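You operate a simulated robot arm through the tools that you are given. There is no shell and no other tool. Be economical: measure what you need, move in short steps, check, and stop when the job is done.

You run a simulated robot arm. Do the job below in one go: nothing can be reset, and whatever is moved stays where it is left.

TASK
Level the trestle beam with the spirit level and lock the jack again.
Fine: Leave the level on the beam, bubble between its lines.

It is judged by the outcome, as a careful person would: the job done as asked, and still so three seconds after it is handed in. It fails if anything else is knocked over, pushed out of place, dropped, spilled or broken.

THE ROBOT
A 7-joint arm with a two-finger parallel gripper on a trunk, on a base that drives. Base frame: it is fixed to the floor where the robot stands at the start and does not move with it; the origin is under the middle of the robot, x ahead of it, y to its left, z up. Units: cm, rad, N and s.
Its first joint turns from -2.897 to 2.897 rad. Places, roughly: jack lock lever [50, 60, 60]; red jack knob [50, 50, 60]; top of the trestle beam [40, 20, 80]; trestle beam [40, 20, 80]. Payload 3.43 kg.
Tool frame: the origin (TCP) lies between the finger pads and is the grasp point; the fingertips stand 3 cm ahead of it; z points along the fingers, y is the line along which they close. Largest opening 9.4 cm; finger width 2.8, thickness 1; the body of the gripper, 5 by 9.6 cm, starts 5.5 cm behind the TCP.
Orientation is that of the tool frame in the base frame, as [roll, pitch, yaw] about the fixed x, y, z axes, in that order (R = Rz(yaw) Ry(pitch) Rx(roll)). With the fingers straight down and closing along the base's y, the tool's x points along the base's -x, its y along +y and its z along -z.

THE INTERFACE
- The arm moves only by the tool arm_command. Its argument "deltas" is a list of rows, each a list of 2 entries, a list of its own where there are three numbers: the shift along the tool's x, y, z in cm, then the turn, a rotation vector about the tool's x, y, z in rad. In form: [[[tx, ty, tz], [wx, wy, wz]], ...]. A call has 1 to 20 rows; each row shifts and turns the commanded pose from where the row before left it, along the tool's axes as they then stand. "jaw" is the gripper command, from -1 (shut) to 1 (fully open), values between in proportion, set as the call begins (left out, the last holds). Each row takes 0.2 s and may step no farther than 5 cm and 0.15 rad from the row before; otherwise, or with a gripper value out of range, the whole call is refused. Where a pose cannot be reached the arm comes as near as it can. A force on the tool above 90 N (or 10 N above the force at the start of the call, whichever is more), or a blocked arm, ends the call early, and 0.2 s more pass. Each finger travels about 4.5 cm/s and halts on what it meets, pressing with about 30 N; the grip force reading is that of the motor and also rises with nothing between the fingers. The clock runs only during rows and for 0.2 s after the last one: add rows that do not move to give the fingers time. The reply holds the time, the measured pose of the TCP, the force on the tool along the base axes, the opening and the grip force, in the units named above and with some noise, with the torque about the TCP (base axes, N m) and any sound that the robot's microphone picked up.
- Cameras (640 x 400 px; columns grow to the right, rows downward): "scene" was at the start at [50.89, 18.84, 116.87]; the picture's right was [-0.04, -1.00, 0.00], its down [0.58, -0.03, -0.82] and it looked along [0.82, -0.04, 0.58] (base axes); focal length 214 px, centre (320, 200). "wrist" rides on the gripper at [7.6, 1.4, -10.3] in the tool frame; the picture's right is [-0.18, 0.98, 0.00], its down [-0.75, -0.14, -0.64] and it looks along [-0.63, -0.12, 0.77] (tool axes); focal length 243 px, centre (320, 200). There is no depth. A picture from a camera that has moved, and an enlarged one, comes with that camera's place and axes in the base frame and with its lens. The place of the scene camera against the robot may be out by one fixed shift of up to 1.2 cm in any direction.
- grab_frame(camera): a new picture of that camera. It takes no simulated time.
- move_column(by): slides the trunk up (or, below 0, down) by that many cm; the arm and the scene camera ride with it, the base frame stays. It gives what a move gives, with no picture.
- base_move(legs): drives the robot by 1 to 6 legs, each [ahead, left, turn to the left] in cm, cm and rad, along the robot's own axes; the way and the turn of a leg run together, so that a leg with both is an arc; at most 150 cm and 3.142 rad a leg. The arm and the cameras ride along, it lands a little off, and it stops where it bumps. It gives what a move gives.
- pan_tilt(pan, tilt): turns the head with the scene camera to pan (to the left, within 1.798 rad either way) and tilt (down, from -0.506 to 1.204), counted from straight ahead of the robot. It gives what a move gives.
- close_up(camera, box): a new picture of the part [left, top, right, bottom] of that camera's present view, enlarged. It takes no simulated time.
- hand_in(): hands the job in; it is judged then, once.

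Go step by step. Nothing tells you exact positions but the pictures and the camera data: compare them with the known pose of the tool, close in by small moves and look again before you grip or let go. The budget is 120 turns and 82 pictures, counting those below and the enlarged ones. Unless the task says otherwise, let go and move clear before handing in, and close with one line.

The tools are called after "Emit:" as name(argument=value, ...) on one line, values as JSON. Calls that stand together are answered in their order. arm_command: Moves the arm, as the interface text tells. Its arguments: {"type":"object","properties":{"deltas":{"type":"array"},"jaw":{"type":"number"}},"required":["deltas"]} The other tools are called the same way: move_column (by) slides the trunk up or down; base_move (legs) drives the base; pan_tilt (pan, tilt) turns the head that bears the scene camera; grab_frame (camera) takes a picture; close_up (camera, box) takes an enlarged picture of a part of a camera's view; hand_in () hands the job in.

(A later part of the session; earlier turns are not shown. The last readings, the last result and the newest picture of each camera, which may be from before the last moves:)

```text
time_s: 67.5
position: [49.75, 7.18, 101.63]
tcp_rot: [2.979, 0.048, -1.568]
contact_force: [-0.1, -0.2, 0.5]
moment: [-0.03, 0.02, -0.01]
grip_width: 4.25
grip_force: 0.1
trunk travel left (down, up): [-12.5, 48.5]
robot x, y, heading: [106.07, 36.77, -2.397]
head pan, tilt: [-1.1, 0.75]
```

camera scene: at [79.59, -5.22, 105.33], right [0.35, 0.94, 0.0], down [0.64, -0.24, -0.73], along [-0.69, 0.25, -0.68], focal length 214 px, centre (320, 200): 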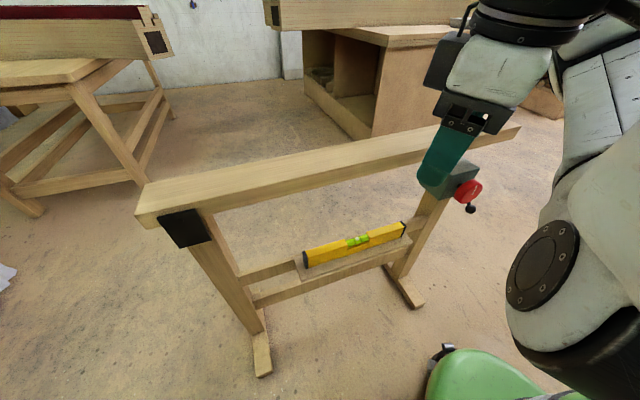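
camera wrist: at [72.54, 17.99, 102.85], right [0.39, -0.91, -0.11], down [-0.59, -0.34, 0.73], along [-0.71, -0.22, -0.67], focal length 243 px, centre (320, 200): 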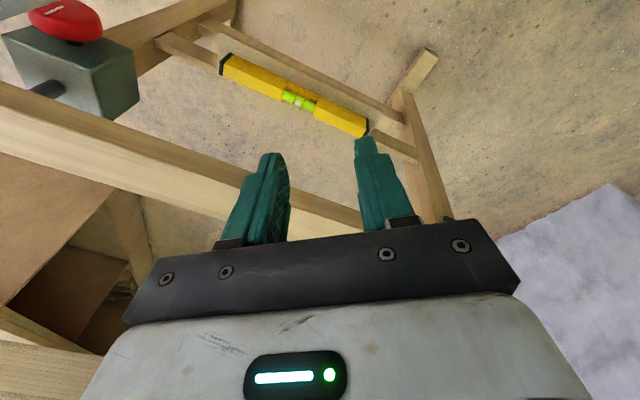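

Emit:
arm_command(deltas=[[[0, 0, 0], [-0.09, 0.048, 0]], [[-3.16, -1.94, 1.28], [0, 0, 0]], [[-3.16, -1.94, 1.28], [0, 0, 0]], [[-3.16, -1.94, 1.28], [0, 0, 0]], [[-3.16, -1.94, 1.28], [0, 0, 0]], [[-3.16, -1.94, 1.28], [0, 0, 0]], [[0, 0, 0], [0, 0, 0]]])

Emit:
grab_frame(camera="wrist")

Emit:
grab_frame(camera="scene")

```text
time_s: 69.1
position: [57.44, 23.4, 93.09]
tcp_rot: [2.888, 0.002, -1.556]
contact_force: [0.3, 0.7, -0.1]
moment: [0.0, 0.03, -0.02]
grip_width: 4.22
grip_force: 0.1
trunk travel left (down, up): [-12.5, 48.5]
robot x, y, heading: [105.78, 36.48, -2.392]
head pan, tilt: [-1.1, 0.75]
```

```text
44 pictures are left
camera wrist: at [58.65, 15.72, 103.37], right [-0.95, 0.17, 0.25], down [0.29, 0.76, 0.59], along [-0.09, 0.63, -0.77], focal length 243 px, centre (320, 200)
```

wrist: 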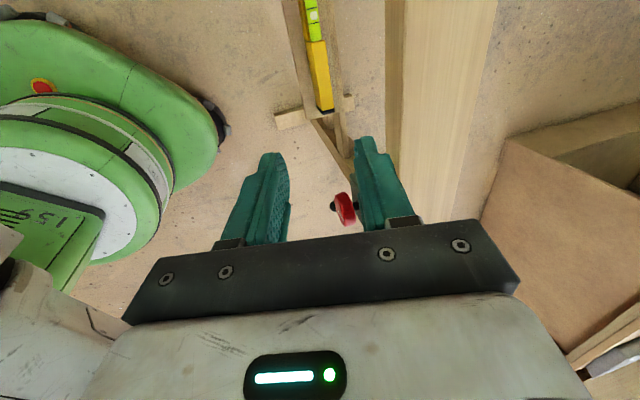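

```text
43 pictures are left
camera scene: at [79.6, -5.22, 105.34], right [0.35, 0.94, 0.0], down [0.64, -0.24, -0.73], along [-0.69, 0.25, -0.68], focal length 214 px, centre (320, 200)
```

scene: 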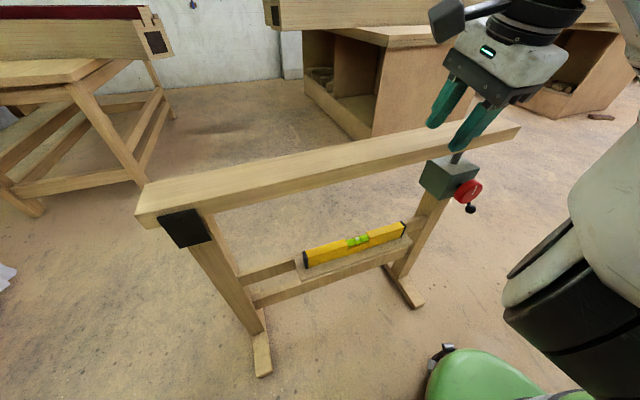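

Aligned. Descend along the leaned axis part way and check.

Emit:
arm_command(deltas=[[[0, 0, 4], [0, 0, 0]], [[0, 0, 4], [0, 0, 0]], [[0, 0, 4], [0, 0, 0]], [[0, 0, 4], [0, 0, 0]], [[0, 0, 4], [0, 0, 0]], [[0, 0, 4], [0, 0, 0]], [[0, 0, 4], [0, 0, 0]], [[0, 0, 0], [0, 0, 0]]])

Emit:
grab_frame(camera="wrist")

Emit:
close_up(camera="scene", box=[280, 60, 520, 280])

```text
time_s: 70.9
position: [50.4, 23.17, 66.05]
tcp_rot: [2.889, 0.002, -1.558]
contact_force: [-0.1, -0.1, 0.8]
moment: [0.0, -0.01, -0.02]
grip_width: 4.24
grip_force: 0.2
trunk travel left (down, up): [-12.5, 48.5]
robot x, y, heading: [105.89, 36.76, -2.395]
head pan, tilt: [-1.1, 0.75]
```

```text
42 pictures are left
camera wrist: at [51.62, 15.46, 76.29], right [-0.95, 0.17, 0.25], down [0.29, 0.76, 0.59], along [-0.09, 0.63, -0.77], focal length 243 px, centre (320, 200)
```

wrist: 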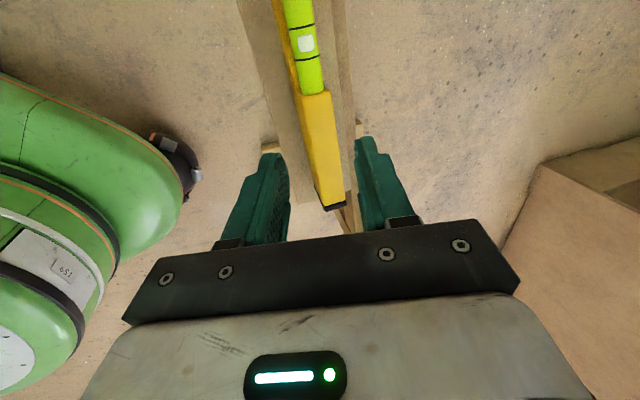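

```text
1.82 times, centred on (400, 170) of scene
camera zoom: at [79.6, -5.21, 105.34], right [0.35, 0.94, 0.0], down [0.64, -0.24, -0.73], along [-0.69, 0.25, -0.68], focal length 390 px, centre (174, 254)
```

zoom: 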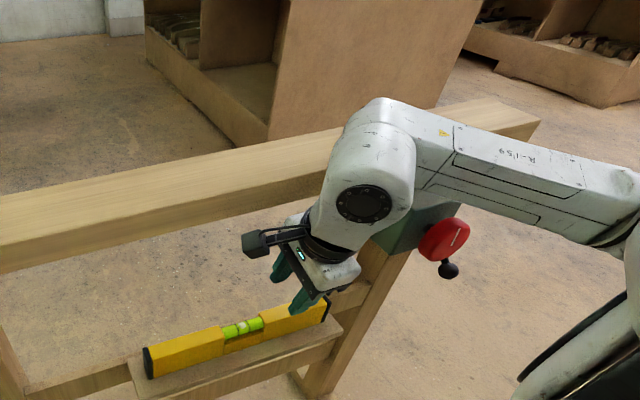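

Good alignment, but the wrist link comes near the beam, so I'll lean a bit more (0.35) and descend further.

Emit:
arm_command(deltas=[[[0, -1.5, 0], [-0.1, 0, 0]], [[0, 0, 3], [0, 0, 0]], [[0, 0, 3], [0, 0, 0]], [[0, 0, 2.5], [0, 0, 0]], [[0, 0, 0], [0, 0, 0]]])

Emit:
grab_frame(camera="wrist")

Emit:
close_up(camera="scene", box=[300, 80, 460, 280])

```text
time_s: 72.1
position: [48.71, 23.24, 57.52]
tcp_rot: [2.787, 0.002, -1.557]
contact_force: [-0.4, -0.7, -0.3]
moment: [0.03, -0.01, 0.0]
grip_width: 4.22
grip_force: 0.0
trunk travel left (down, up): [-12.5, 48.5]
robot x, y, heading: [105.86, 36.51, -2.396]
head pan, tilt: [-1.1, 0.75]
```

```text
40 pictures are left
camera wrist: at [50.99, 15.6, 67.71], right [-0.93, 0.17, 0.34], down [0.34, 0.76, 0.56], along [-0.16, 0.63, -0.76], focal length 243 px, centre (320, 200)
```

wrist: 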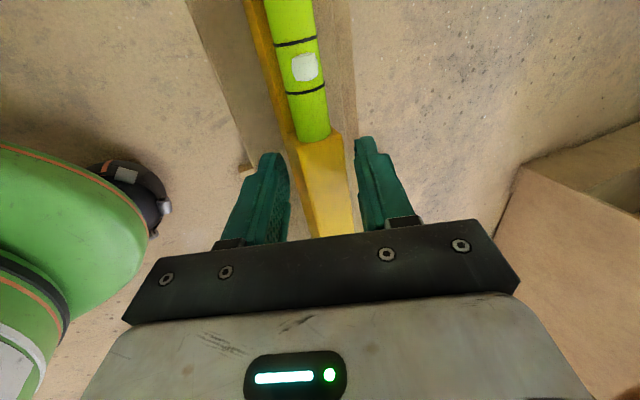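

```text
2.00 times, centred on (380, 180) of scene
camera zoom: at [79.6, -5.21, 105.34], right [0.35, 0.94, 0.0], down [0.64, -0.24, -0.73], along [-0.69, 0.25, -0.68], focal length 429 px, centre (200, 240)
```

zoom: 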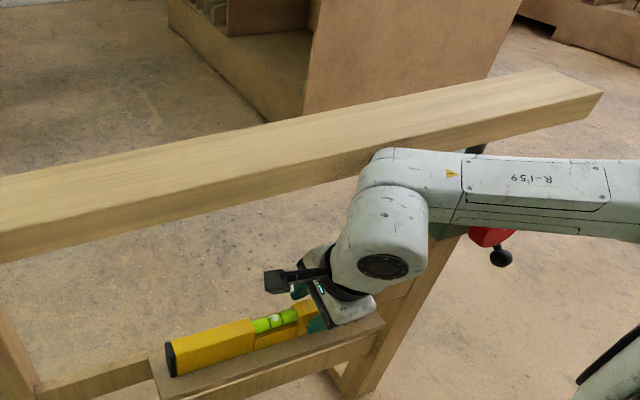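

The level sits between the fingers. Small further descent, then grip.

Emit:
arm_command(deltas=[[[0, 0, 1], [0, 0, 0]], [[0, 0, 1], [0, 0, 0]], [[0, 0, 0.7], [0, 0, 0]], [[0, 0, 0], [0, 0, 0]]])

Emit:
arm_command(deltas=[[[0, 0, 0], [0, 0, 0]], [[0, 0, 0], [0, 0, 0]], [[0, 0, 0], [0, 0, 0]], [[0, 0, 0], [0, 0, 0]]], jaw=-1)

Emit:
grab_frame(camera="wrist")

```text
time_s: 73.1
position: [48.03, 23.29, 55.44]
tcp_rot: [2.789, 0.002, -1.555]
contact_force: [18.1, 7.8, 54.4]
moment: [0.18, -1.8, 0.06]
grip_width: 4.31
grip_force: 0.9
trunk travel left (down, up): [-12.5, 48.5]
robot x, y, heading: [105.75, 36.69, -2.4]
head pan, tilt: [-1.1, 0.75]
```

```text
time_s: 74.1
position: [48.3, 23.16, 55.22]
tcp_rot: [2.799, 0.001, -1.557]
contact_force: [52.0, 12.6, 50.0]
moment: [0.59, -2.66, 0.24]
grip_width: 3.14
grip_force: 29.8
trunk travel left (down, up): [-12.5, 48.5]
robot x, y, heading: [105.82, 36.42, -2.399]
head pan, tilt: [-1.1, 0.75]
```

```text
38 pictures are left
camera wrist: at [50.45, 15.53, 65.36], right [-0.93, 0.17, 0.33], down [0.34, 0.76, 0.56], along [-0.16, 0.63, -0.76], focal length 243 px, centre (320, 200)
```

wrist: 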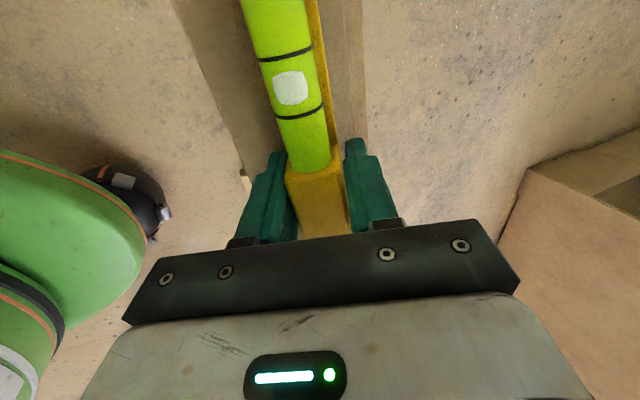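

Gripped, though a fingertip presses on the shelf. Lift slightly along the axis and check hold.

Emit:
arm_command(deltas=[[[0, 0, -0.7], [0, 0, 0]], [[0, 0, -0.8], [0, 0, 0]], [[0, 0, -1.5], [0, 0, 0]], [[0, 0, -1.5], [0, 0, 0]], [[0, 0, 0], [0, 0, 0]]])

Emit:
close_up(camera="scene", box=[300, 120, 460, 280])

```text
time_s: 75.3
position: [49.58, 23.24, 59.25]
tcp_rot: [2.789, 0.001, -1.556]
contact_force: [-0.8, 0.6, -2.8]
moment: [0.17, -0.02, -0.01]
grip_width: 3.12
grip_force: 30.1
trunk travel left (down, up): [-12.5, 48.5]
robot x, y, heading: [105.92, 36.94, -2.394]
head pan, tilt: [-1.1, 0.75]
```

```text
2.50 times, centred on (380, 200) of scene
camera zoom: at [79.59, -5.21, 105.33], right [0.35, 0.94, 0.0], down [0.64, -0.24, -0.73], along [-0.69, 0.25, -0.68], focal length 536 px, centre (170, 200)
```

zoom: 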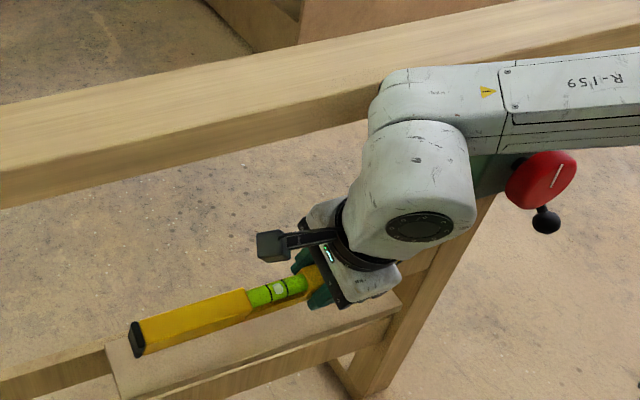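

Level is held securely. Lift out along the same axis, then straight up.

Emit:
arm_command(deltas=[[[0, 0, -4.5], [0, 0, 0]], [[0, 0, -4.5], [0, 0, 0]], [[0, 0, -4.5], [0, 0, 0]], [[0, 0, -4.5], [0, 0, 0]], [[0, 0, -4.5], [0, 0, 0]], [[0, 0, -4.5], [0, 0, 0]], [[0, 1.2, -3.2], [0, 0, 0]], [[0, 1.2, -3.2], [0, 0, 0]], [[0, 1.2, -3.2], [0, 0, 0]], [[0, 0, 0], [0, 0, 0]]])

Emit:
grab_frame(camera="wrist")

Emit:
grab_frame(camera="scene")

```text
time_s: 77.5
position: [58.23, 23.64, 95.29]
tcp_rot: [2.79, 0.002, -1.558]
contact_force: [-0.2, 0.1, -3.0]
moment: [0.14, -0.01, 0.0]
grip_width: 3.11
grip_force: 29.8
out of reach, approached as far as the arm can: row 5
trunk travel left (down, up): [-12.5, 48.5]
robot x, y, heading: [105.7, 36.41, -2.398]
head pan, tilt: [-1.1, 0.75]
```

```text
36 pictures are left
camera wrist: at [60.48, 15.94, 105.28], right [-0.93, 0.17, 0.34], down [0.34, 0.76, 0.56], along [-0.16, 0.63, -0.76], focal length 243 px, centre (320, 200)
```

wrist: 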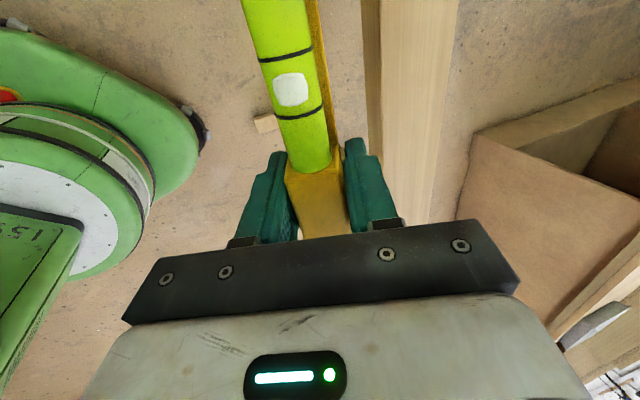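

```text
35 pictures are left
camera scene: at [79.6, -5.21, 105.33], right [0.35, 0.94, 0.0], down [0.64, -0.24, -0.73], along [-0.69, 0.25, -0.68], focal length 214 px, centre (320, 200)
```

scene: 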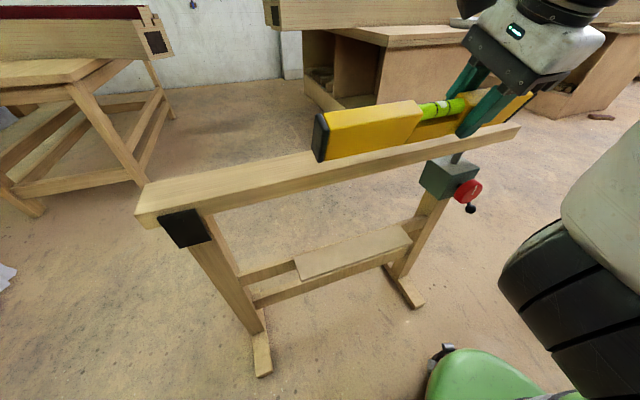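

Emit:
close_up(camera="scene", box=[290, 60, 560, 200])

```text
2.37 times, centred on (425, 130) of scene
camera zoom: at [79.6, -5.21, 105.33], right [0.35, 0.94, 0.0], down [0.64, -0.24, -0.73], along [-0.69, 0.25, -0.68], focal length 508 px, centre (71, 366)
```

zoom: 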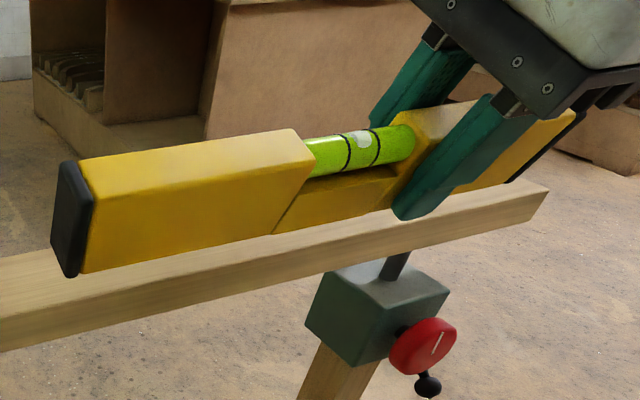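

Hand upright, then over the beam's centreline.

Emit:
arm_command(deltas=[[[0, 0, 0], [0.12, 0, 0]], [[0, 0, 0], [0.12, 0, 0]], [[0, 0, 0], [0.112, 0, 0]], [[0, 4, 0], [0, 0, 0]], [[0, 4, 0], [0, 0, 0]], [[0, 4, 0], [0, 0, 0]], [[0, 4, 0], [0, 0, 0]], [[0, 0, 0], [0, 0, 0]]])

Emit:
close_up(camera="scene", box=[250, 20, 530, 200])

Emit:
grab_frame(camera="wrist")

```text
time_s: 79.3
position: [42.28, 23.44, 95.03]
tcp_rot: [3.141, 0.002, -1.558]
contact_force: [0.6, -0.9, -4.0]
moment: [0.12, 0.0, 0.03]
grip_width: 3.13
grip_force: 30.5
trunk travel left (down, up): [-12.5, 48.5]
robot x, y, heading: [105.77, 36.97, -2.394]
head pan, tilt: [-1.1, 0.75]
```

```text
2.22 times, centred on (390, 110) of scene
camera zoom: at [79.59, -5.22, 105.33], right [0.35, 0.94, 0.0], down [0.64, -0.24, -0.73], along [-0.69, 0.25, -0.68], focal length 477 px, centre (164, 400)
```

zoom: 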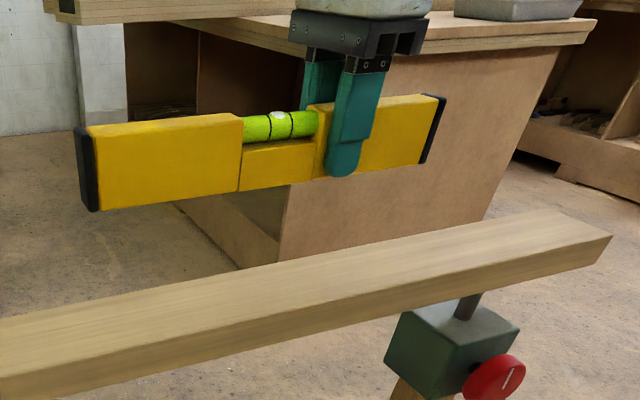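

```text
32 pictures are left
camera wrist: at [40.92, 15.7, 105.38], right [-0.99, 0.17, 0.0], down [0.13, 0.75, 0.64], along [0.11, 0.63, -0.77], focal length 243 px, centre (320, 200)
```

wrist: 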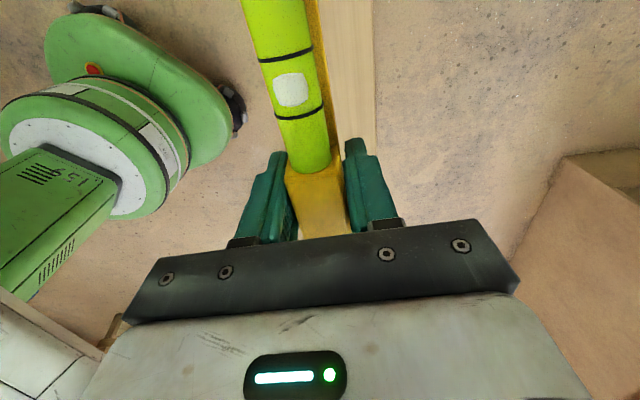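

Centre over the beam and lower, then creep down to contact.

Emit:
arm_command(deltas=[[[0, 1.3, 2], [0, 0, 0]], [[0, 0, 3], [0, 0, 0]], [[0, 0, 2.5], [0, 0, 0]], [[0, 0, 0], [0, 0, 0]]])

Emit:
close_up(camera="scene", box=[250, 60, 530, 220])

```text
time_s: 80.3
position: [41.12, 23.33, 87.68]
tcp_rot: [-3.14, 0.003, -1.558]
contact_force: [0.4, 0.3, -2.8]
moment: [0.13, -0.03, 0.02]
grip_width: 3.16
grip_force: 29.4
trunk travel left (down, up): [-12.5, 48.5]
robot x, y, heading: [105.8, 36.53, -2.395]
head pan, tilt: [-1.1, 0.75]
```

```text
2.29 times, centred on (390, 140) of scene
camera zoom: at [79.59, -5.22, 105.33], right [0.35, 0.94, 0.0], down [0.64, -0.24, -0.73], along [-0.69, 0.25, -0.68], focal length 490 px, centre (160, 337)
```

zoom: 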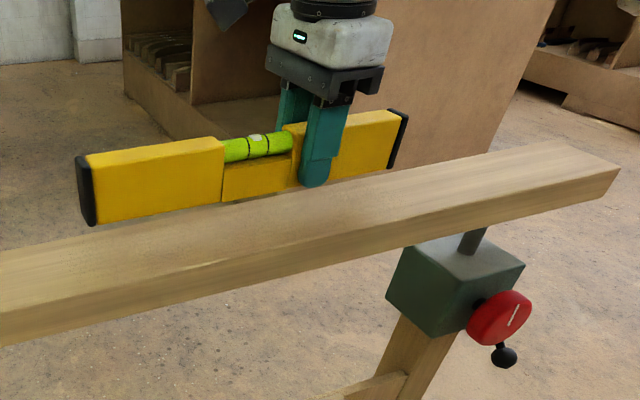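

Emit:
arm_command(deltas=[[[0, 0, 0.6], [0, 0, 0]], [[0, 0, 0.6], [0, 0, 0]], [[0, 0, 0.5], [0, 0, 0]], [[0, 0, 0], [0, 0, 0]]])

Emit:
arm_command(deltas=[[[0, 0, 0.5], [0, 0, 0]], [[0, 0, 0], [0, 0, 0]]])

```text
time_s: 81.3
position: [41.08, 23.29, 85.88]
tcp_rot: [-3.141, 0.001, -1.556]
contact_force: [0.0, 0.0, -2.1]
moment: [0.16, 0.02, 0.0]
grip_width: 3.13
grip_force: 30.0
trunk travel left (down, up): [-12.5, 48.5]
robot x, y, heading: [105.79, 36.48, -2.396]
head pan, tilt: [-1.1, 0.75]
```

```text
time_s: 81.9
position: [41.01, 23.17, 85.35]
tcp_rot: [3.141, 0.003, -1.558]
contact_force: [-0.3, 0.1, -3.0]
moment: [0.16, 0.0, -0.01]
grip_width: 3.12
grip_force: 30.2
trunk travel left (down, up): [-12.5, 48.5]
robot x, y, heading: [105.84, 36.5, -2.397]
head pan, tilt: [-1.1, 0.75]
```

Emit:
arm_command(deltas=[[[0, 0, 0.4], [0, 0, 0]], [[0, 0, 0], [0, 0, 0]]])

Emit:
close_up(camera="scene", box=[270, 90, 450, 200])

```text
time_s: 82.5
position: [41.09, 23.26, 85.12]
tcp_rot: [-3.142, 0.002, -1.556]
contact_force: [-0.3, 0.8, -3.3]
moment: [0.14, 0.01, 0.03]
grip_width: 3.11
grip_force: 29.7
trunk travel left (down, up): [-12.5, 48.5]
robot x, y, heading: [105.82, 36.6, -2.398]
head pan, tilt: [-1.1, 0.75]
```

```text
3.56 times, centred on (360, 145) of scene
camera zoom: at [79.59, -5.22, 105.33], right [0.35, 0.94, 0.0], down [0.64, -0.24, -0.73], along [-0.69, 0.25, -0.68], focal length 763 px, centre (178, 396)
```

zoom: 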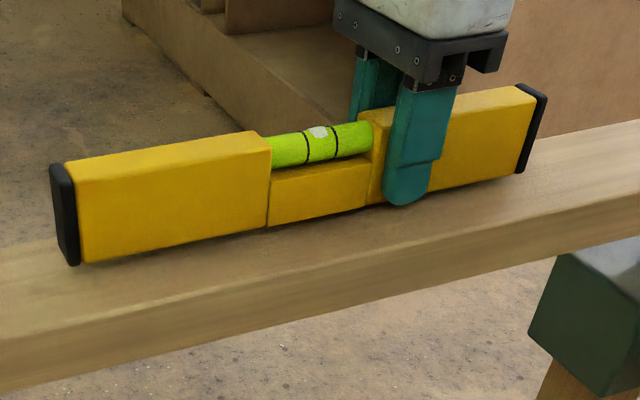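

Emit:
arm_command(deltas=[[[0, 0, 0.4], [0, 0, 0]], [[0, 0, 0.3], [0, 0, 0]], [[0, 0, 0], [0, 0, 0]]])

Emit:
arm_command(deltas=[[[0, 0, 0.3], [0, 0, 0]], [[0, 0, 0], [0, 0, 0]]])

```text
time_s: 83.3
position: [40.94, 23.08, 84.29]
tcp_rot: [3.141, 0.002, -1.556]
contact_force: [0.5, -0.4, -0.6]
moment: [0.36, -0.01, 0.01]
grip_width: 3.12
grip_force: 30.1
trunk travel left (down, up): [-12.5, 48.5]
robot x, y, heading: [106.13, 36.76, -2.399]
head pan, tilt: [-1.1, 0.75]
```

```text
time_s: 83.9
position: [40.94, 23.03, 84.02]
tcp_rot: [3.14, 0.002, -1.556]
contact_force: [-0.6, -3.0, 13.4]
moment: [0.65, -0.06, 0.04]
grip_width: 3.13
grip_force: 29.7
trunk travel left (down, up): [-12.5, 48.5]
robot x, y, heading: [105.74, 36.66, -2.4]
head pan, tilt: [-1.1, 0.75]
```

Contact on the beam; open the fingers and back off upward.

Emit:
arm_command(deltas=[[[0, 0, 0], [0, 0, 0]], [[0, 0, 0], [0, 0, 0]], [[0, 0, 0], [0, 0, 0]], [[0, 0, -1], [0, 0, 0]], [[0, 0, -3], [0, 0, 0]], [[0, 0, -4], [0, 0, 0]], [[0, 0, -4], [0, 0, 0]], [[0, 0, 0], [0, 0, 0]]], jaw=0.2)

Emit:
close_up(camera="scene", box=[270, 90, 450, 200])

```text
time_s: 85.7
position: [41.18, 22.98, 96.06]
tcp_rot: [3.14, 0.003, -1.555]
contact_force: [0.5, 0.6, -0.3]
moment: [0.0, 0.02, -0.04]
grip_width: 5.64
grip_force: 0.1
trunk travel left (down, up): [-12.5, 48.5]
robot x, y, heading: [106.04, 36.48, -2.399]
head pan, tilt: [-1.1, 0.75]
```

```text
3.56 times, centred on (360, 145) of scene
camera zoom: at [79.59, -5.21, 105.33], right [0.35, 0.94, 0.0], down [0.64, -0.24, -0.73], along [-0.69, 0.25, -0.68], focal length 763 px, centre (178, 396)
```

zoom: 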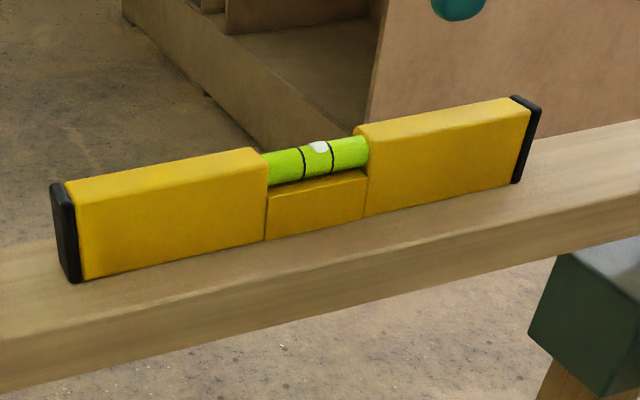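

The level stands on the beam. Zoom on the bubble.

Emit:
close_up(camera="scene", box=[342, 122, 378, 146])

```text
16.00 times, centred on (360, 134) of scene
camera zoom: at [79.59, -5.21, 105.33], right [0.35, 0.94, 0.0], down [0.64, -0.24, -0.73], along [-0.69, 0.25, -0.68], focal length 3432 px, centre (-320, 1256)
```

zoom: 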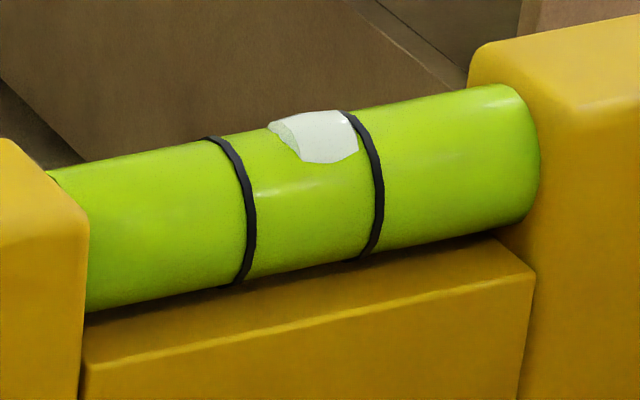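

The bubble sits toward the jack end, touching the line, so the jack end is slightly high. I'll back the base off to give the arm room to point horizontally at the jack.

Emit:
base_move(legs=[[-16.2, 14.9, 0]])

Emit:
arm_command(deltas=[[[-4, 0, 0], [0, 0, -0.15]], [[0, 0, 0], [0, 0, -0.15]], [[0, 0, 0], [0, 0, -0.15]], [[0, 0, 0], [0, 0, -0.15]], [[0, 0, 0], [0, 0, -0.15]], [[0, 0, 0], [0, 0, -0.15]], [[0, 0, 0], [0, 0, -0.15]], [[0, 0, 0], [0, 0, -0.15]], [[0, 0, 0], [0, 0, -0.15]], [[0, 0, 0], [0, 0, -0.15]], [[0, 0, 0], [0, 0, -0.06]], [[0, 0, 0], [0, 0, 0]]])

```text
time_s: 87.4
position: [63.14, 23.01, 96.04]
tcp_rot: [-3.141, 0.002, -1.552]
contact_force: [0.3, 0.3, -0.3]
moment: [-0.02, 0.02, 0.04]
grip_width: 5.67
grip_force: 0.0
trunk travel left (down, up): [-12.5, 48.5]
robot x, y, heading: [128.06, 36.9, -2.393]
head pan, tilt: [-1.1, 0.75]
```

```text
time_s: 90.0
position: [63.13, 27.04, 96.14]
tcp_rot: [-3.139, 0.0, 0.006]
contact_force: [0.0, -0.1, -0.2]
moment: [0.02, 0.0, 0.02]
grip_width: 5.66
grip_force: 0.0
trunk travel left (down, up): [-12.5, 48.5]
robot x, y, heading: [127.77, 36.77, -2.396]
head pan, tilt: [-1.1, 0.75]
```

Emit:
arm_command(deltas=[[[1.5, -4, 1], [0, 0, 0]], [[1.5, -4, 1], [0, 0, 0]], [[1.5, -4, 1], [0, 0, 0]], [[1.5, -4, 1], [0, 0, 0]], [[1.5, -4, 1], [0, 0, 0]], [[1.5, -3.5, 1], [0, 0, 0]], [[0, 0, 0], [0, -0.14, 0]], [[0, 0, 0], [0, -0.14, 0]], [[0, 0, 0], [0, -0.14, 0]], [[0, 0, 0], [0, -0.14, 0]], [[0, 0, 0], [0, -0.14, 0]], [[0, 0, 0], [0, -0.14, 0]], [[0, 0, 0], [0, 0, 0]]])

Emit:
grab_frame(camera="wrist")

```text
time_s: 92.8
position: [69.5, 44.02, 91.72]
tcp_rot: [-3.14, 0.7, 0.005]
contact_force: [0.0, -1.1, -0.4]
moment: [0.0, 0.01, 0.04]
grip_width: 5.65
grip_force: 0.1
out of reach, approached as far as the arm can: row 5, 6, 12
trunk travel left (down, up): [-12.5, 48.5]
robot x, y, heading: [127.9, 36.78, -2.398]
head pan, tilt: [-1.1, 0.75]
```

```text
27 pictures are left
camera wrist: at [81.81, 42.52, 94.68], right [-0.14, -0.98, 0.12], down [-0.16, 0.14, 0.98], along [-0.98, 0.12, -0.18], focal length 243 px, centre (320, 200)
```

wrist: 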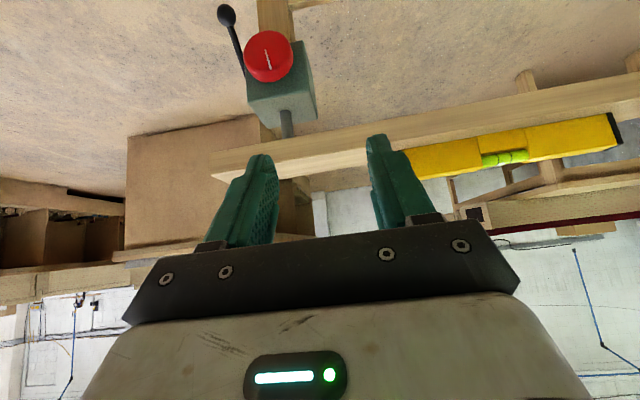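

Both views agree: knob face centre ≈ (51, 51.3, 66.4), diameter ~7; lever ball ≈ (51, 57.2, 57) hanging from a pivot near (43, 57.5, 64). I'll bring the hand in front of the lever ball.

Emit:
arm_command(deltas=[[[0, 0, 0], [0, -0.08, 0]], [[0, 0, 0], [0, -0.08, 0]], [[2.09, -0.84, 3.15], [0, 0, 0]], [[2.09, -0.84, 3.15], [0, 0, 0]], [[2.09, -0.84, 3.15], [0, 0, 0]], [[2.09, -0.84, 3.15], [0, 0, 0]], [[2.09, -0.84, 3.15], [0, 0, 0]], [[2.09, -0.84, 3.15], [0, 0, 0]], [[2.09, -0.84, 3.15], [0, 0, 0]], [[0, 0, 0], [0, 0, 0]]])

Emit:
grab_frame(camera="wrist")

```text
time_s: 95.0
position: [68.48, 44.28, 87.12]
tcp_rot: [-3.115, 0.757, 0.005]
contact_force: [-0.5, -0.5, -0.3]
moment: [-0.02, 0.01, -0.02]
grip_width: 5.65
grip_force: 0.0
out of reach, approached as far as the arm can: row 2, 3, 4, 5, 6, 7, 8, 9
trunk travel left (down, up): [-12.5, 48.5]
robot x, y, heading: [127.93, 36.57, -2.39]
head pan, tilt: [-1.1, 0.75]
```

```text
26 pictures are left
camera wrist: at [80.99, 42.49, 89.31], right [-0.15, -0.98, 0.11], down [-0.11, 0.12, 0.99], along [-0.98, 0.13, -0.12], focal length 243 px, centre (320, 200)
```

wrist: 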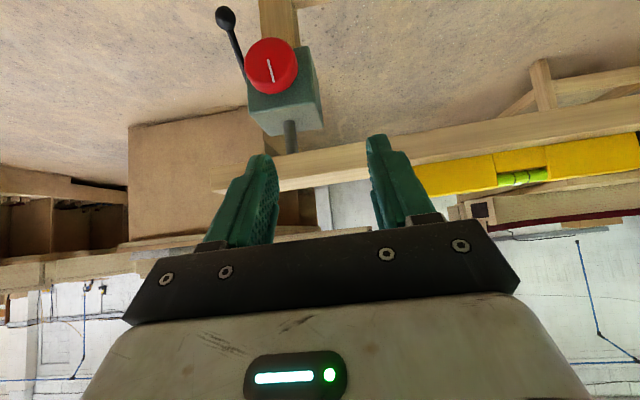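

The arm is too folded for this pose; shift the base along -y to lengthen the reach and retry.

Emit:
base_move(legs=[[13.5, 14.7, 0]])

Emit:
arm_command(deltas=[[[0, -4, 0], [0, 0, 0]], [[0, -4, 0], [0, 0, 0]], [[0, -4, 0], [0, 0, 0]], [[0, -4, 0], [0, 0, 0]], [[0, -4, 0], [0, 0, 0]], [[0, -4, 0], [0, 0, 0]], [[0, -4, 0], [0, 0, 0]], [[0, 0, 0], [0, 0, 0]]])

```text
time_s: 96.6
position: [68.63, 24.53, 87.07]
tcp_rot: [-3.115, 0.756, -0.003]
contact_force: [0.2, 0.1, 0.1]
moment: [0.01, 0.04, -0.04]
grip_width: 5.63
grip_force: 0.0
trunk travel left (down, up): [-12.5, 48.5]
robot x, y, heading: [128.08, 16.83, -2.401]
head pan, tilt: [-1.1, 0.75]
```

```text
time_s: 98.4
position: [68.5, 24.59, 87.06]
tcp_rot: [-3.114, 0.757, -0.002]
contact_force: [-0.9, -0.2, -0.1]
moment: [0.0, 0.02, -0.02]
grip_width: 5.64
grip_force: 0.1
out of reach, approached as far as the arm can: row 1, 2, 3, 4, 5, 6, 7
trunk travel left (down, up): [-12.5, 48.5]
robot x, y, heading: [128.09, 16.62, -2.404]
head pan, tilt: [-1.1, 0.75]
```

A wrist-roll limit is the cause. I'll roll the hand 90° the free way (camera on the -y side, fingers closing vertically), which suits the lever and knob.

Emit:
arm_command(deltas=[[[0, 0, 0], [0, 0, 0.15]], [[0, 0, 0], [0, 0, 0.15]], [[0, 0, 0], [0, 0, 0.15]], [[0, 0, 0], [0, 0, 0.15]], [[0, 0, 0], [0, 0, 0.15]], [[0, 0, 0], [0, 0, 0.15]], [[0, 0, 0], [0, 0, 0.15]], [[0, 0, 0], [0, 0, 0.15]], [[0, 0, 0], [0, 0, 0.15]], [[0, 0, 0], [0, 0, 0.15]], [[0, 0, 0], [0, 0, 0.07]], [[0, 0, 0], [0, 0, 0]]])

```text
time_s: 101.0
position: [68.3, 24.61, 87.12]
tcp_rot: [2.387, 0.019, -1.593]
contact_force: [-0.6, 0.1, 0.0]
moment: [-0.03, 0.01, 0.0]
grip_width: 5.64
grip_force: 0.1
trunk travel left (down, up): [-12.5, 48.5]
robot x, y, heading: [128.05, 17.06, -2.403]
head pan, tilt: [-1.1, 0.75]
```

Emit:
arm_command(deltas=[[[-4, 0, 0], [0, 0, 0]], [[-4, 0, 0], [0, 0, 0]], [[-4, 0, 0], [0, 0, 0]], [[-4, 0, 0], [0, 0, 0]], [[-4, 0, 0], [-0.1, 0, 0]], [[-4, 0, 0], [-0.1, 0, 0]], [[-4, 0, 0], [-0.1, 0, 0]], [[-4, 0, 0], [-0.1, 0, 0]], [[0, 0, 0], [0, 0, 0]]])

```text
time_s: 103.0
position: [69.03, 56.68, 87.68]
tcp_rot: [1.986, 0.019, -1.589]
contact_force: [0.3, -1.1, -0.3]
moment: [0.01, -0.01, -0.01]
grip_width: 5.65
grip_force: 0.1
trunk travel left (down, up): [-12.5, 48.5]
robot x, y, heading: [128.02, 16.66, -2.404]
head pan, tilt: [-1.1, 0.75]
```

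Emit:
arm_command(deltas=[[[-0.1, -3.5, 3.1], [0, 0, 0]], [[-0.1, -3.5, 3.1], [0, 0, 0]], [[-0.1, -3.5, 3.1], [0, 0, 0]], [[-0.1, -3.5, 3.1], [0, 0, 0]], [[-0.1, -3.5, 3.1], [0, 0, 0]], [[-0.1, -3.5, 3.1], [0, 0, 0]], [[0, 0, 0], [0, 0, 0]]])

Emit:
grab_frame(camera="wrist")

```text
time_s: 104.6
position: [62.68, 56.61, 68.37]
tcp_rot: [1.985, 0.023, -1.59]
contact_force: [0.8, 0.1, 1.4]
moment: [0.04, -0.02, 0.0]
grip_width: 5.66
grip_force: 0.1
out of reach, approached as far as the arm can: row 5, 6
trunk travel left (down, up): [-12.5, 48.5]
robot x, y, heading: [127.84, 16.77, -2.405]
head pan, tilt: [-1.1, 0.75]
```

```text
25 pictures are left
camera wrist: at [71.36, 48.74, 73.73], right [-0.39, 0.17, 0.9], down [0.66, 0.74, 0.15], along [-0.64, 0.65, -0.4], focal length 243 px, centre (320, 200)
```

wrist: 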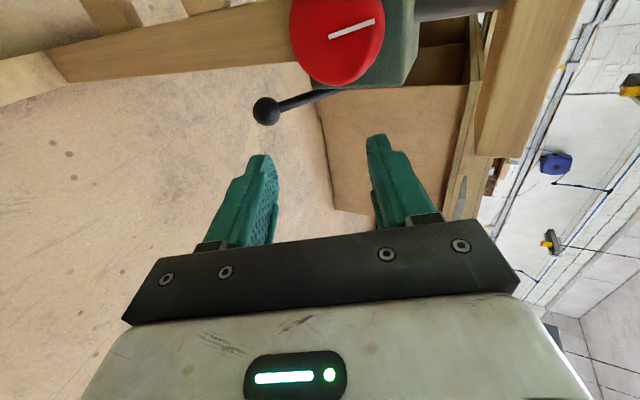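

Ball confirmed at (50.9, 57.4, 57). The arm is at a limit downward, so lower the trunk.

Emit:
move_column(by=-10)

Emit:
arm_command(deltas=[[[-0.4, 0.4, 1.5], [0, 0, 0]], [[0, 0, 0], [0, 0, 0]]], jaw=0.0)

```text
time_s: 105.9
position: [62.67, 56.68, 58.42]
tcp_rot: [1.985, 0.023, -1.588]
contact_force: [-0.3, -0.1, -0.5]
moment: [-0.05, -0.03, 0.0]
grip_width: 5.65
grip_force: 0.0
trunk travel left (down, up): [-2.5, 58.5]
robot x, y, heading: [127.91, 16.56, -2.398]
head pan, tilt: [-1.1, 0.75]
```

```text
time_s: 106.5
position: [62.79, 56.58, 58.45]
tcp_rot: [1.984, 0.022, -1.587]
contact_force: [1.4, 0.3, -0.2]
moment: [0.03, 0.0, -0.01]
grip_width: 4.67
grip_force: 0.2
out of reach, approached as far as the arm can: row 1
trunk travel left (down, up): [-2.5, 58.5]
robot x, y, heading: [128.29, 16.94, -2.401]
head pan, tilt: [-1.1, 0.75]
```

Emit:
arm_command(deltas=[[[0, 0, 0], [0.12, 0, 0]], [[0, 0, 0], [0.12, 0, 0]], [[0, 0, 0], [0, 0, 0]]])

```text
time_s: 107.3
position: [62.62, 56.68, 58.39]
tcp_rot: [2.226, 0.022, -1.588]
contact_force: [-0.5, 0.6, 0.3]
moment: [-0.02, -0.01, 0.0]
grip_width: 4.71
grip_force: 0.2
trunk travel left (down, up): [-2.5, 58.5]
robot x, y, heading: [127.75, 17.03, -2.402]
head pan, tilt: [-1.1, 0.75]
```

The rod lies along the closing direction, so I'll roll another 90° (camera up) to pinch the ball sideways.

Emit:
arm_command(deltas=[[[0, 0, 0], [0, 0, 0.15]], [[0, 0, 0], [0, 0, 0.15]], [[0, 0, 0], [0, 0, 0.15]], [[0, 0, 0], [0, 0, 0.15]], [[0, 0, 0], [0, 0, 0.15]], [[0, 0, 0], [0, 0, 0.15]], [[0, 0, 0], [0, 0, 0.15]], [[0, 0, 0], [0, 0, 0.15]], [[0, 0, 0], [0, 0, 0.15]], [[0, 0, 0], [0, 0, 0.15]], [[0, 0, 0], [0, 0, 0.06]], [[0, 0, 0], [0, 0, 0]]])

Emit:
grab_frame(camera="wrist")

```text
time_s: 109.9
position: [62.7, 56.75, 58.41]
tcp_rot: [3.093, -0.915, -3.113]
contact_force: [-0.4, 0.6, 0.5]
moment: [0.0, 0.0, -0.01]
grip_width: 4.68
grip_force: 0.0
trunk travel left (down, up): [-2.5, 58.5]
robot x, y, heading: [128.13, 16.94, -2.403]
head pan, tilt: [-1.1, 0.75]
```

```text
24 pictures are left
camera wrist: at [66.17, 57.71, 70.82], right [0.12, 0.99, -0.12], down [0.97, -0.15, -0.21], along [-0.23, -0.09, -0.97], focal length 243 px, centre (320, 200)
```

wrist: 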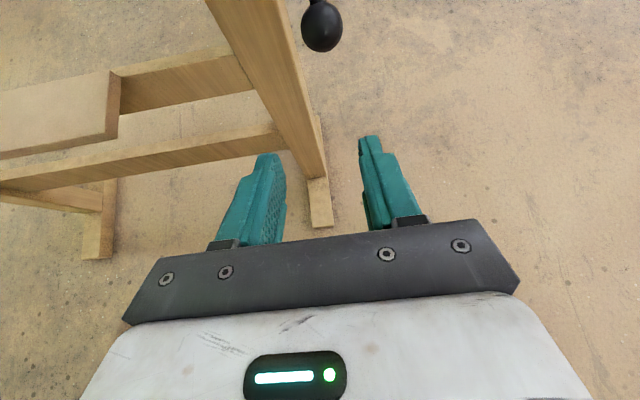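

Ball at about (50.9, 57.8, 57.2), in line. Advance to straddle it.

Emit:
arm_command(deltas=[[[3.1, 0.5, 0], [0, 0, 0]], [[3.1, 0.5, 0], [0, 0, 0]], [[0, 0, 3], [0, 0, 0]], [[0, 0, 3], [0, 0, 0]], [[0, 0, 2], [0, 0, 0]], [[0, 0, 0], [0, 0, 0]]])

Emit:
grab_frame(camera="wrist")

```text
time_s: 111.3
position: [56.59, 57.71, 61.72]
tcp_rot: [3.089, -0.918, -3.111]
contact_force: [-1.2, 0.1, 0.1]
moment: [-0.01, 0.01, -0.03]
grip_width: 4.7
grip_force: 0.0
out of reach, approached as far as the arm can: row 4, 5
trunk travel left (down, up): [-2.5, 58.5]
robot x, y, heading: [127.73, 17.09, -2.401]
head pan, tilt: [-1.1, 0.75]
```

```text
23 pictures are left
camera wrist: at [60.04, 58.65, 73.98], right [0.12, 0.99, -0.11], down [0.97, -0.15, -0.21], along [-0.23, -0.08, -0.97], focal length 243 px, centre (320, 200)
```

wrist: 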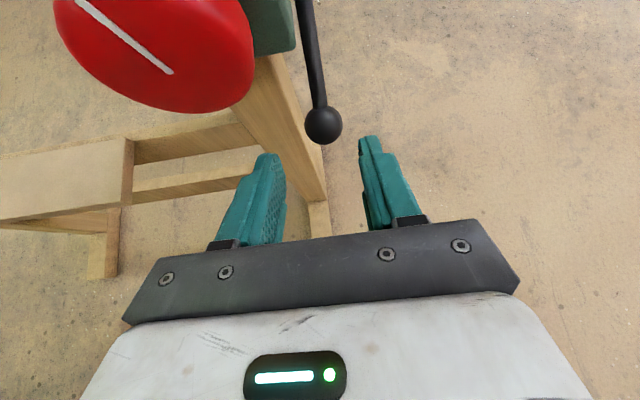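

The arm runs out of reach 5 cm short. Retreat the hand and bring the base 12 cm closer.

Emit:
arm_command(deltas=[[[0, 0, -4], [0, 0, 0]], [[0, 0, -4], [0, 0, 0]], [[0, 0, -4], [0, 0, 0]], [[0, 0, 0], [0, 0, 0]]])

Emit:
base_move(legs=[[8.9, -8.1, 0]])

```text
time_s: 112.3
position: [66.43, 57.42, 68.8]
tcp_rot: [3.092, -0.917, -3.11]
contact_force: [0.4, -0.3, 1.4]
moment: [-0.02, 0.01, 0.0]
grip_width: 4.69
grip_force: 0.0
trunk travel left (down, up): [-2.5, 58.5]
robot x, y, heading: [128.13, 16.75, -2.403]
head pan, tilt: [-1.1, 0.75]
```

```text
time_s: 113.5
position: [54.37, 57.16, 68.78]
tcp_rot: [3.092, -0.916, -3.11]
contact_force: [-0.8, -0.2, 0.2]
moment: [0.0, 0.01, -0.02]
grip_width: 4.71
grip_force: 0.1
trunk travel left (down, up): [-2.5, 58.5]
robot x, y, heading: [115.97, 16.91, -2.399]
head pan, tilt: [-1.1, 0.75]
```

Emit:
arm_command(deltas=[[[-3.5, 0.2, 0], [0, 0, 0]], [[-3.5, 0.2, 0], [0, 0, 0]], [[0, 0.1, 3], [0, 0, 0]], [[0, 0.1, 3], [0, 0, 0]], [[0, 0, 2], [0, 0, 0]], [[0, 0, 0], [0, 0, 0]]])

Emit:
grab_frame(camera="wrist")

```text
time_s: 114.9
position: [52.13, 58.13, 58.52]
tcp_rot: [3.09, -0.917, -3.11]
contact_force: [-1.0, -0.6, 0.6]
moment: [0.03, 0.01, 0.0]
grip_width: 4.72
grip_force: 0.2
trunk travel left (down, up): [-2.5, 58.5]
robot x, y, heading: [116.0, 17.35, -2.405]
head pan, tilt: [-1.1, 0.75]
```

```text
22 pictures are left
camera wrist: at [55.56, 59.22, 70.8], right [0.12, 0.99, -0.12], down [0.97, -0.14, -0.21], along [-0.23, -0.09, -0.97], focal length 243 px, centre (320, 200)
```

wrist: 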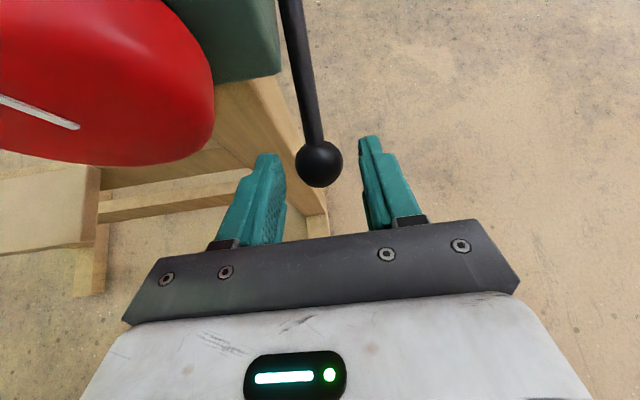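

Ball is between the pads; advance 2 cm and close.

Emit:
arm_command(deltas=[[[0, 0, 1.9], [0, 0, 0]], [[0, 0, 0], [0, 0, 0]]])

Emit:
arm_command(deltas=[[[0, 0, 0], [0, 0, 0]], [[0, 0, 0], [0, 0, 0]], [[0, 0, 0], [0, 0, 0]]], jaw=-1)

```text
time_s: 115.5
position: [50.61, 58.41, 57.23]
tcp_rot: [3.091, -0.917, -3.11]
contact_force: [0.8, -0.2, -0.6]
moment: [0.0, 0.02, -0.02]
grip_width: 4.7
grip_force: 0.1
trunk travel left (down, up): [-2.5, 58.5]
robot x, y, heading: [116.11, 16.6, -2.402]
head pan, tilt: [-1.1, 0.75]
```

```text
time_s: 116.3
position: [50.51, 58.25, 57.16]
tcp_rot: [3.094, -0.915, -3.108]
contact_force: [4.4, -11.6, 1.0]
moment: [-0.13, 0.02, 0.09]
grip_width: 3.08
grip_force: 44.8
trunk travel left (down, up): [-2.5, 58.5]
robot x, y, heading: [116.12, 16.63, -2.401]
head pan, tilt: [-1.1, 0.75]
```

Gripped. Test the lever: pull gently up along its arc.

Emit:
arm_command(deltas=[[[0, 0, -0.5], [0, 0, 0]], [[0, 0, -0.5], [0, 0, 0]], [[0, 0, 0], [0, 0, 0]]])

```text
time_s: 117.1
position: [51.26, 58.02, 57.87]
tcp_rot: [3.093, -0.919, -3.107]
contact_force: [-21.2, -6.7, 0.9]
moment: [-0.06, -0.85, 0.03]
grip_width: 3.07
grip_force: 45.2
trunk travel left (down, up): [-2.5, 58.5]
robot x, y, heading: [115.82, 16.59, -2.394]
head pan, tilt: [-1.1, 0.75]
```

Emit:
arm_command(deltas=[[[0, 0, -0.5], [0, 0, 0]], [[0, 0, -0.5], [0, 0, 0]], [[0, 0, -0.5], [0, 0, 0]], [[0, 0, 0], [0, 0, 0]]])

Emit:
grab_frame(camera="wrist")

```text
time_s: 118.1
position: [52.39, 58.04, 58.91]
tcp_rot: [3.086, -0.921, -3.102]
contact_force: [-33.2, 2.2, 12.4]
moment: [-0.01, 0.07, -0.05]
grip_width: 3.06
grip_force: 44.6
trunk travel left (down, up): [-2.5, 58.5]
robot x, y, heading: [116.11, 16.95, -2.401]
head pan, tilt: [-1.1, 0.75]
```

```text
21 pictures are left
camera wrist: at [55.86, 59.09, 71.25], right [0.12, 0.99, -0.11], down [0.97, -0.14, -0.21], along [-0.23, -0.09, -0.97], focal length 243 px, centre (320, 200)
```

wrist: 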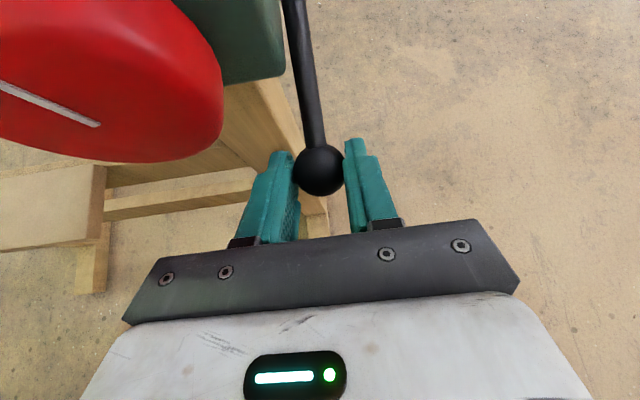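

The reaction is mainly along the rod, so its arc is more vertical than assumed. Move upward (tool x) now.

Emit:
arm_command(deltas=[[[0.5, 0, 0], [0, 0, 0]], [[0.5, 0, 0], [0, 0, 0]], [[0.5, 0, 0], [0, 0, 0]], [[0.5, 0, 0], [0, 0, 0]], [[0, 0, 0], [0, 0, 0]]])

```text
time_s: 119.3
position: [51.85, 58.14, 60.02]
tcp_rot: [3.096, -0.91, -3.114]
contact_force: [34.0, -20.0, -17.2]
moment: [-0.24, -0.76, 0.2]
grip_width: 3.12
grip_force: 44.9
trunk travel left (down, up): [-2.5, 58.5]
robot x, y, heading: [115.86, 16.33, -2.405]
head pan, tilt: [-1.1, 0.75]
```

The lever moves freely along a near-vertical arc. Continue upward, with a small radial correction.

Emit:
arm_command(deltas=[[[-0.1, 0, -0.6], [0, 0, 0]], [[0.32, 0, -0.5], [0, 0, 0]], [[0.33, 0, -0.5], [0, 0, 0]], [[0.36, 0, -0.48], [0, 0, 0]], [[0.38, 0, -0.46], [0, 0, 0]], [[0, 0, 0], [0, 0, 0]]])

Emit:
grab_frame(camera="wrist")

```text
time_s: 120.7
position: [52.51, 58.12, 63.02]
tcp_rot: [3.087, -0.917, -3.105]
contact_force: [-20.2, 14.3, -5.9]
moment: [0.32, -0.69, -0.04]
grip_width: 3.09
grip_force: 45.1
trunk travel left (down, up): [-2.5, 58.5]
robot x, y, heading: [116.33, 17.08, -2.398]
head pan, tilt: [-1.1, 0.75]
```

```text
20 pictures are left
camera wrist: at [55.99, 59.05, 75.38], right [0.12, 0.99, -0.11], down [0.97, -0.14, -0.21], along [-0.23, -0.08, -0.97], focal length 243 px, centre (320, 200)
```

wrist: 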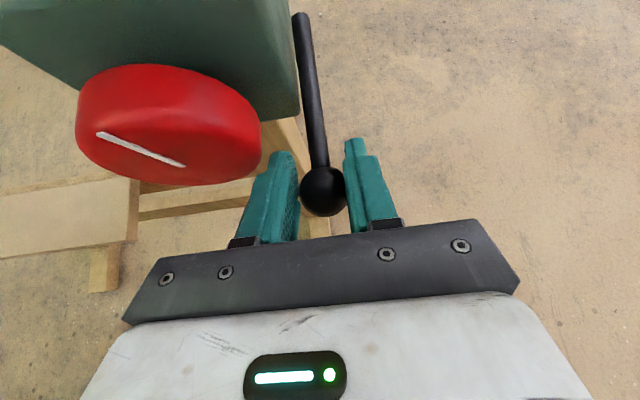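

Lever is now about horizontal (pivot ≈ (41.5, 63.3)). Continue a little up the arc to find its stop.

Emit:
arm_command(deltas=[[[0.6, 0, -0.2], [0, 0, 0]], [[0.5, 0, -0.3], [0, 0, 0]], [[0.5, 0, -0.3], [0, 0, 0]], [[0.5, 0, -0.25], [0, 0, 0]], [[0, 0, 0], [0, 0, 0]]])

```text
time_s: 121.9
position: [52.02, 57.93, 65.32]
tcp_rot: [3.09, -0.919, -3.106]
contact_force: [-1.4, -0.1, -0.6]
moment: [0.01, -0.03, 0.03]
grip_width: 0.0
grip_force: 33.4
trunk travel left (down, up): [-2.5, 58.5]
robot x, y, heading: [116.24, 17.21, -2.395]
head pan, tilt: [-1.1, 0.75]
```

The ball slipped out, probably at the lever's stop. Look.

Emit:
grab_frame(camera="wrist")

Emit:
pan_tilt(pan=-1.0, tilt=0.5)

Emit:
grab_frame(camera="scene")

```text
19 pictures are left
camera wrist: at [55.58, 58.86, 77.64], right [0.12, 0.99, -0.12], down [0.97, -0.14, -0.21], along [-0.23, -0.09, -0.97], focal length 243 px, centre (320, 200)
```

wrist: 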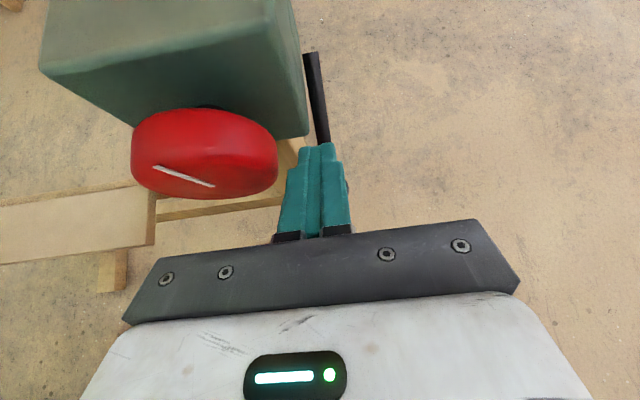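

```text
time_s: 122.7
position: [52.14, 57.95, 65.21]
tcp_rot: [3.091, -0.916, -3.112]
contact_force: [-0.6, 0.8, -0.8]
moment: [0.04, 0.02, 0.03]
grip_width: 0.02
grip_force: 32.5
trunk travel left (down, up): [-2.5, 58.5]
robot x, y, heading: [115.96, 16.51, -2.398]
head pan, tilt: [-1.0, 0.499]
```

```text
18 pictures are left
camera scene: at [88.57, -25.55, 97.53], right [0.26, 0.97, 0.0], down [0.46, -0.12, -0.88], along [-0.85, 0.22, -0.48], focal length 214 px, centre (320, 200)
```

scene: 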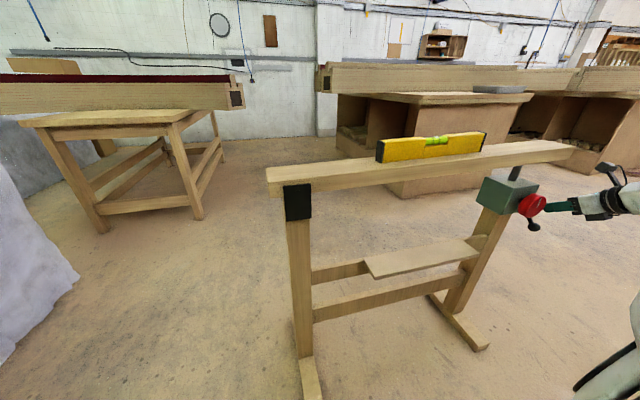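

Emit:
close_up(camera="scene", box=[480, 160, 600, 240])

```text
5.00 times, centred on (540, 200) of scene
camera zoom: at [88.57, -25.55, 97.53], right [0.26, 0.97, 0.0], down [0.46, -0.12, -0.88], along [-0.85, 0.22, -0.48], focal length 1072 px, centre (-780, 200)
```

zoom: 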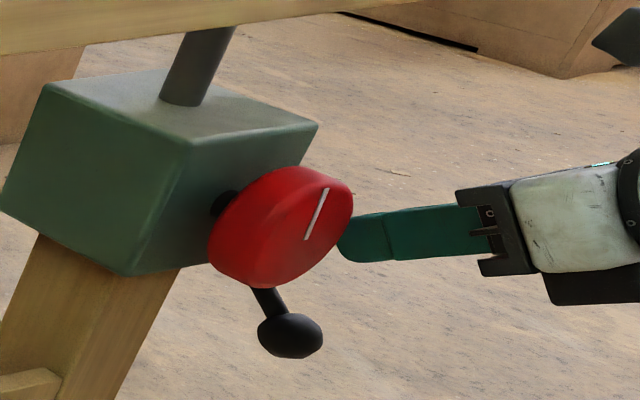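

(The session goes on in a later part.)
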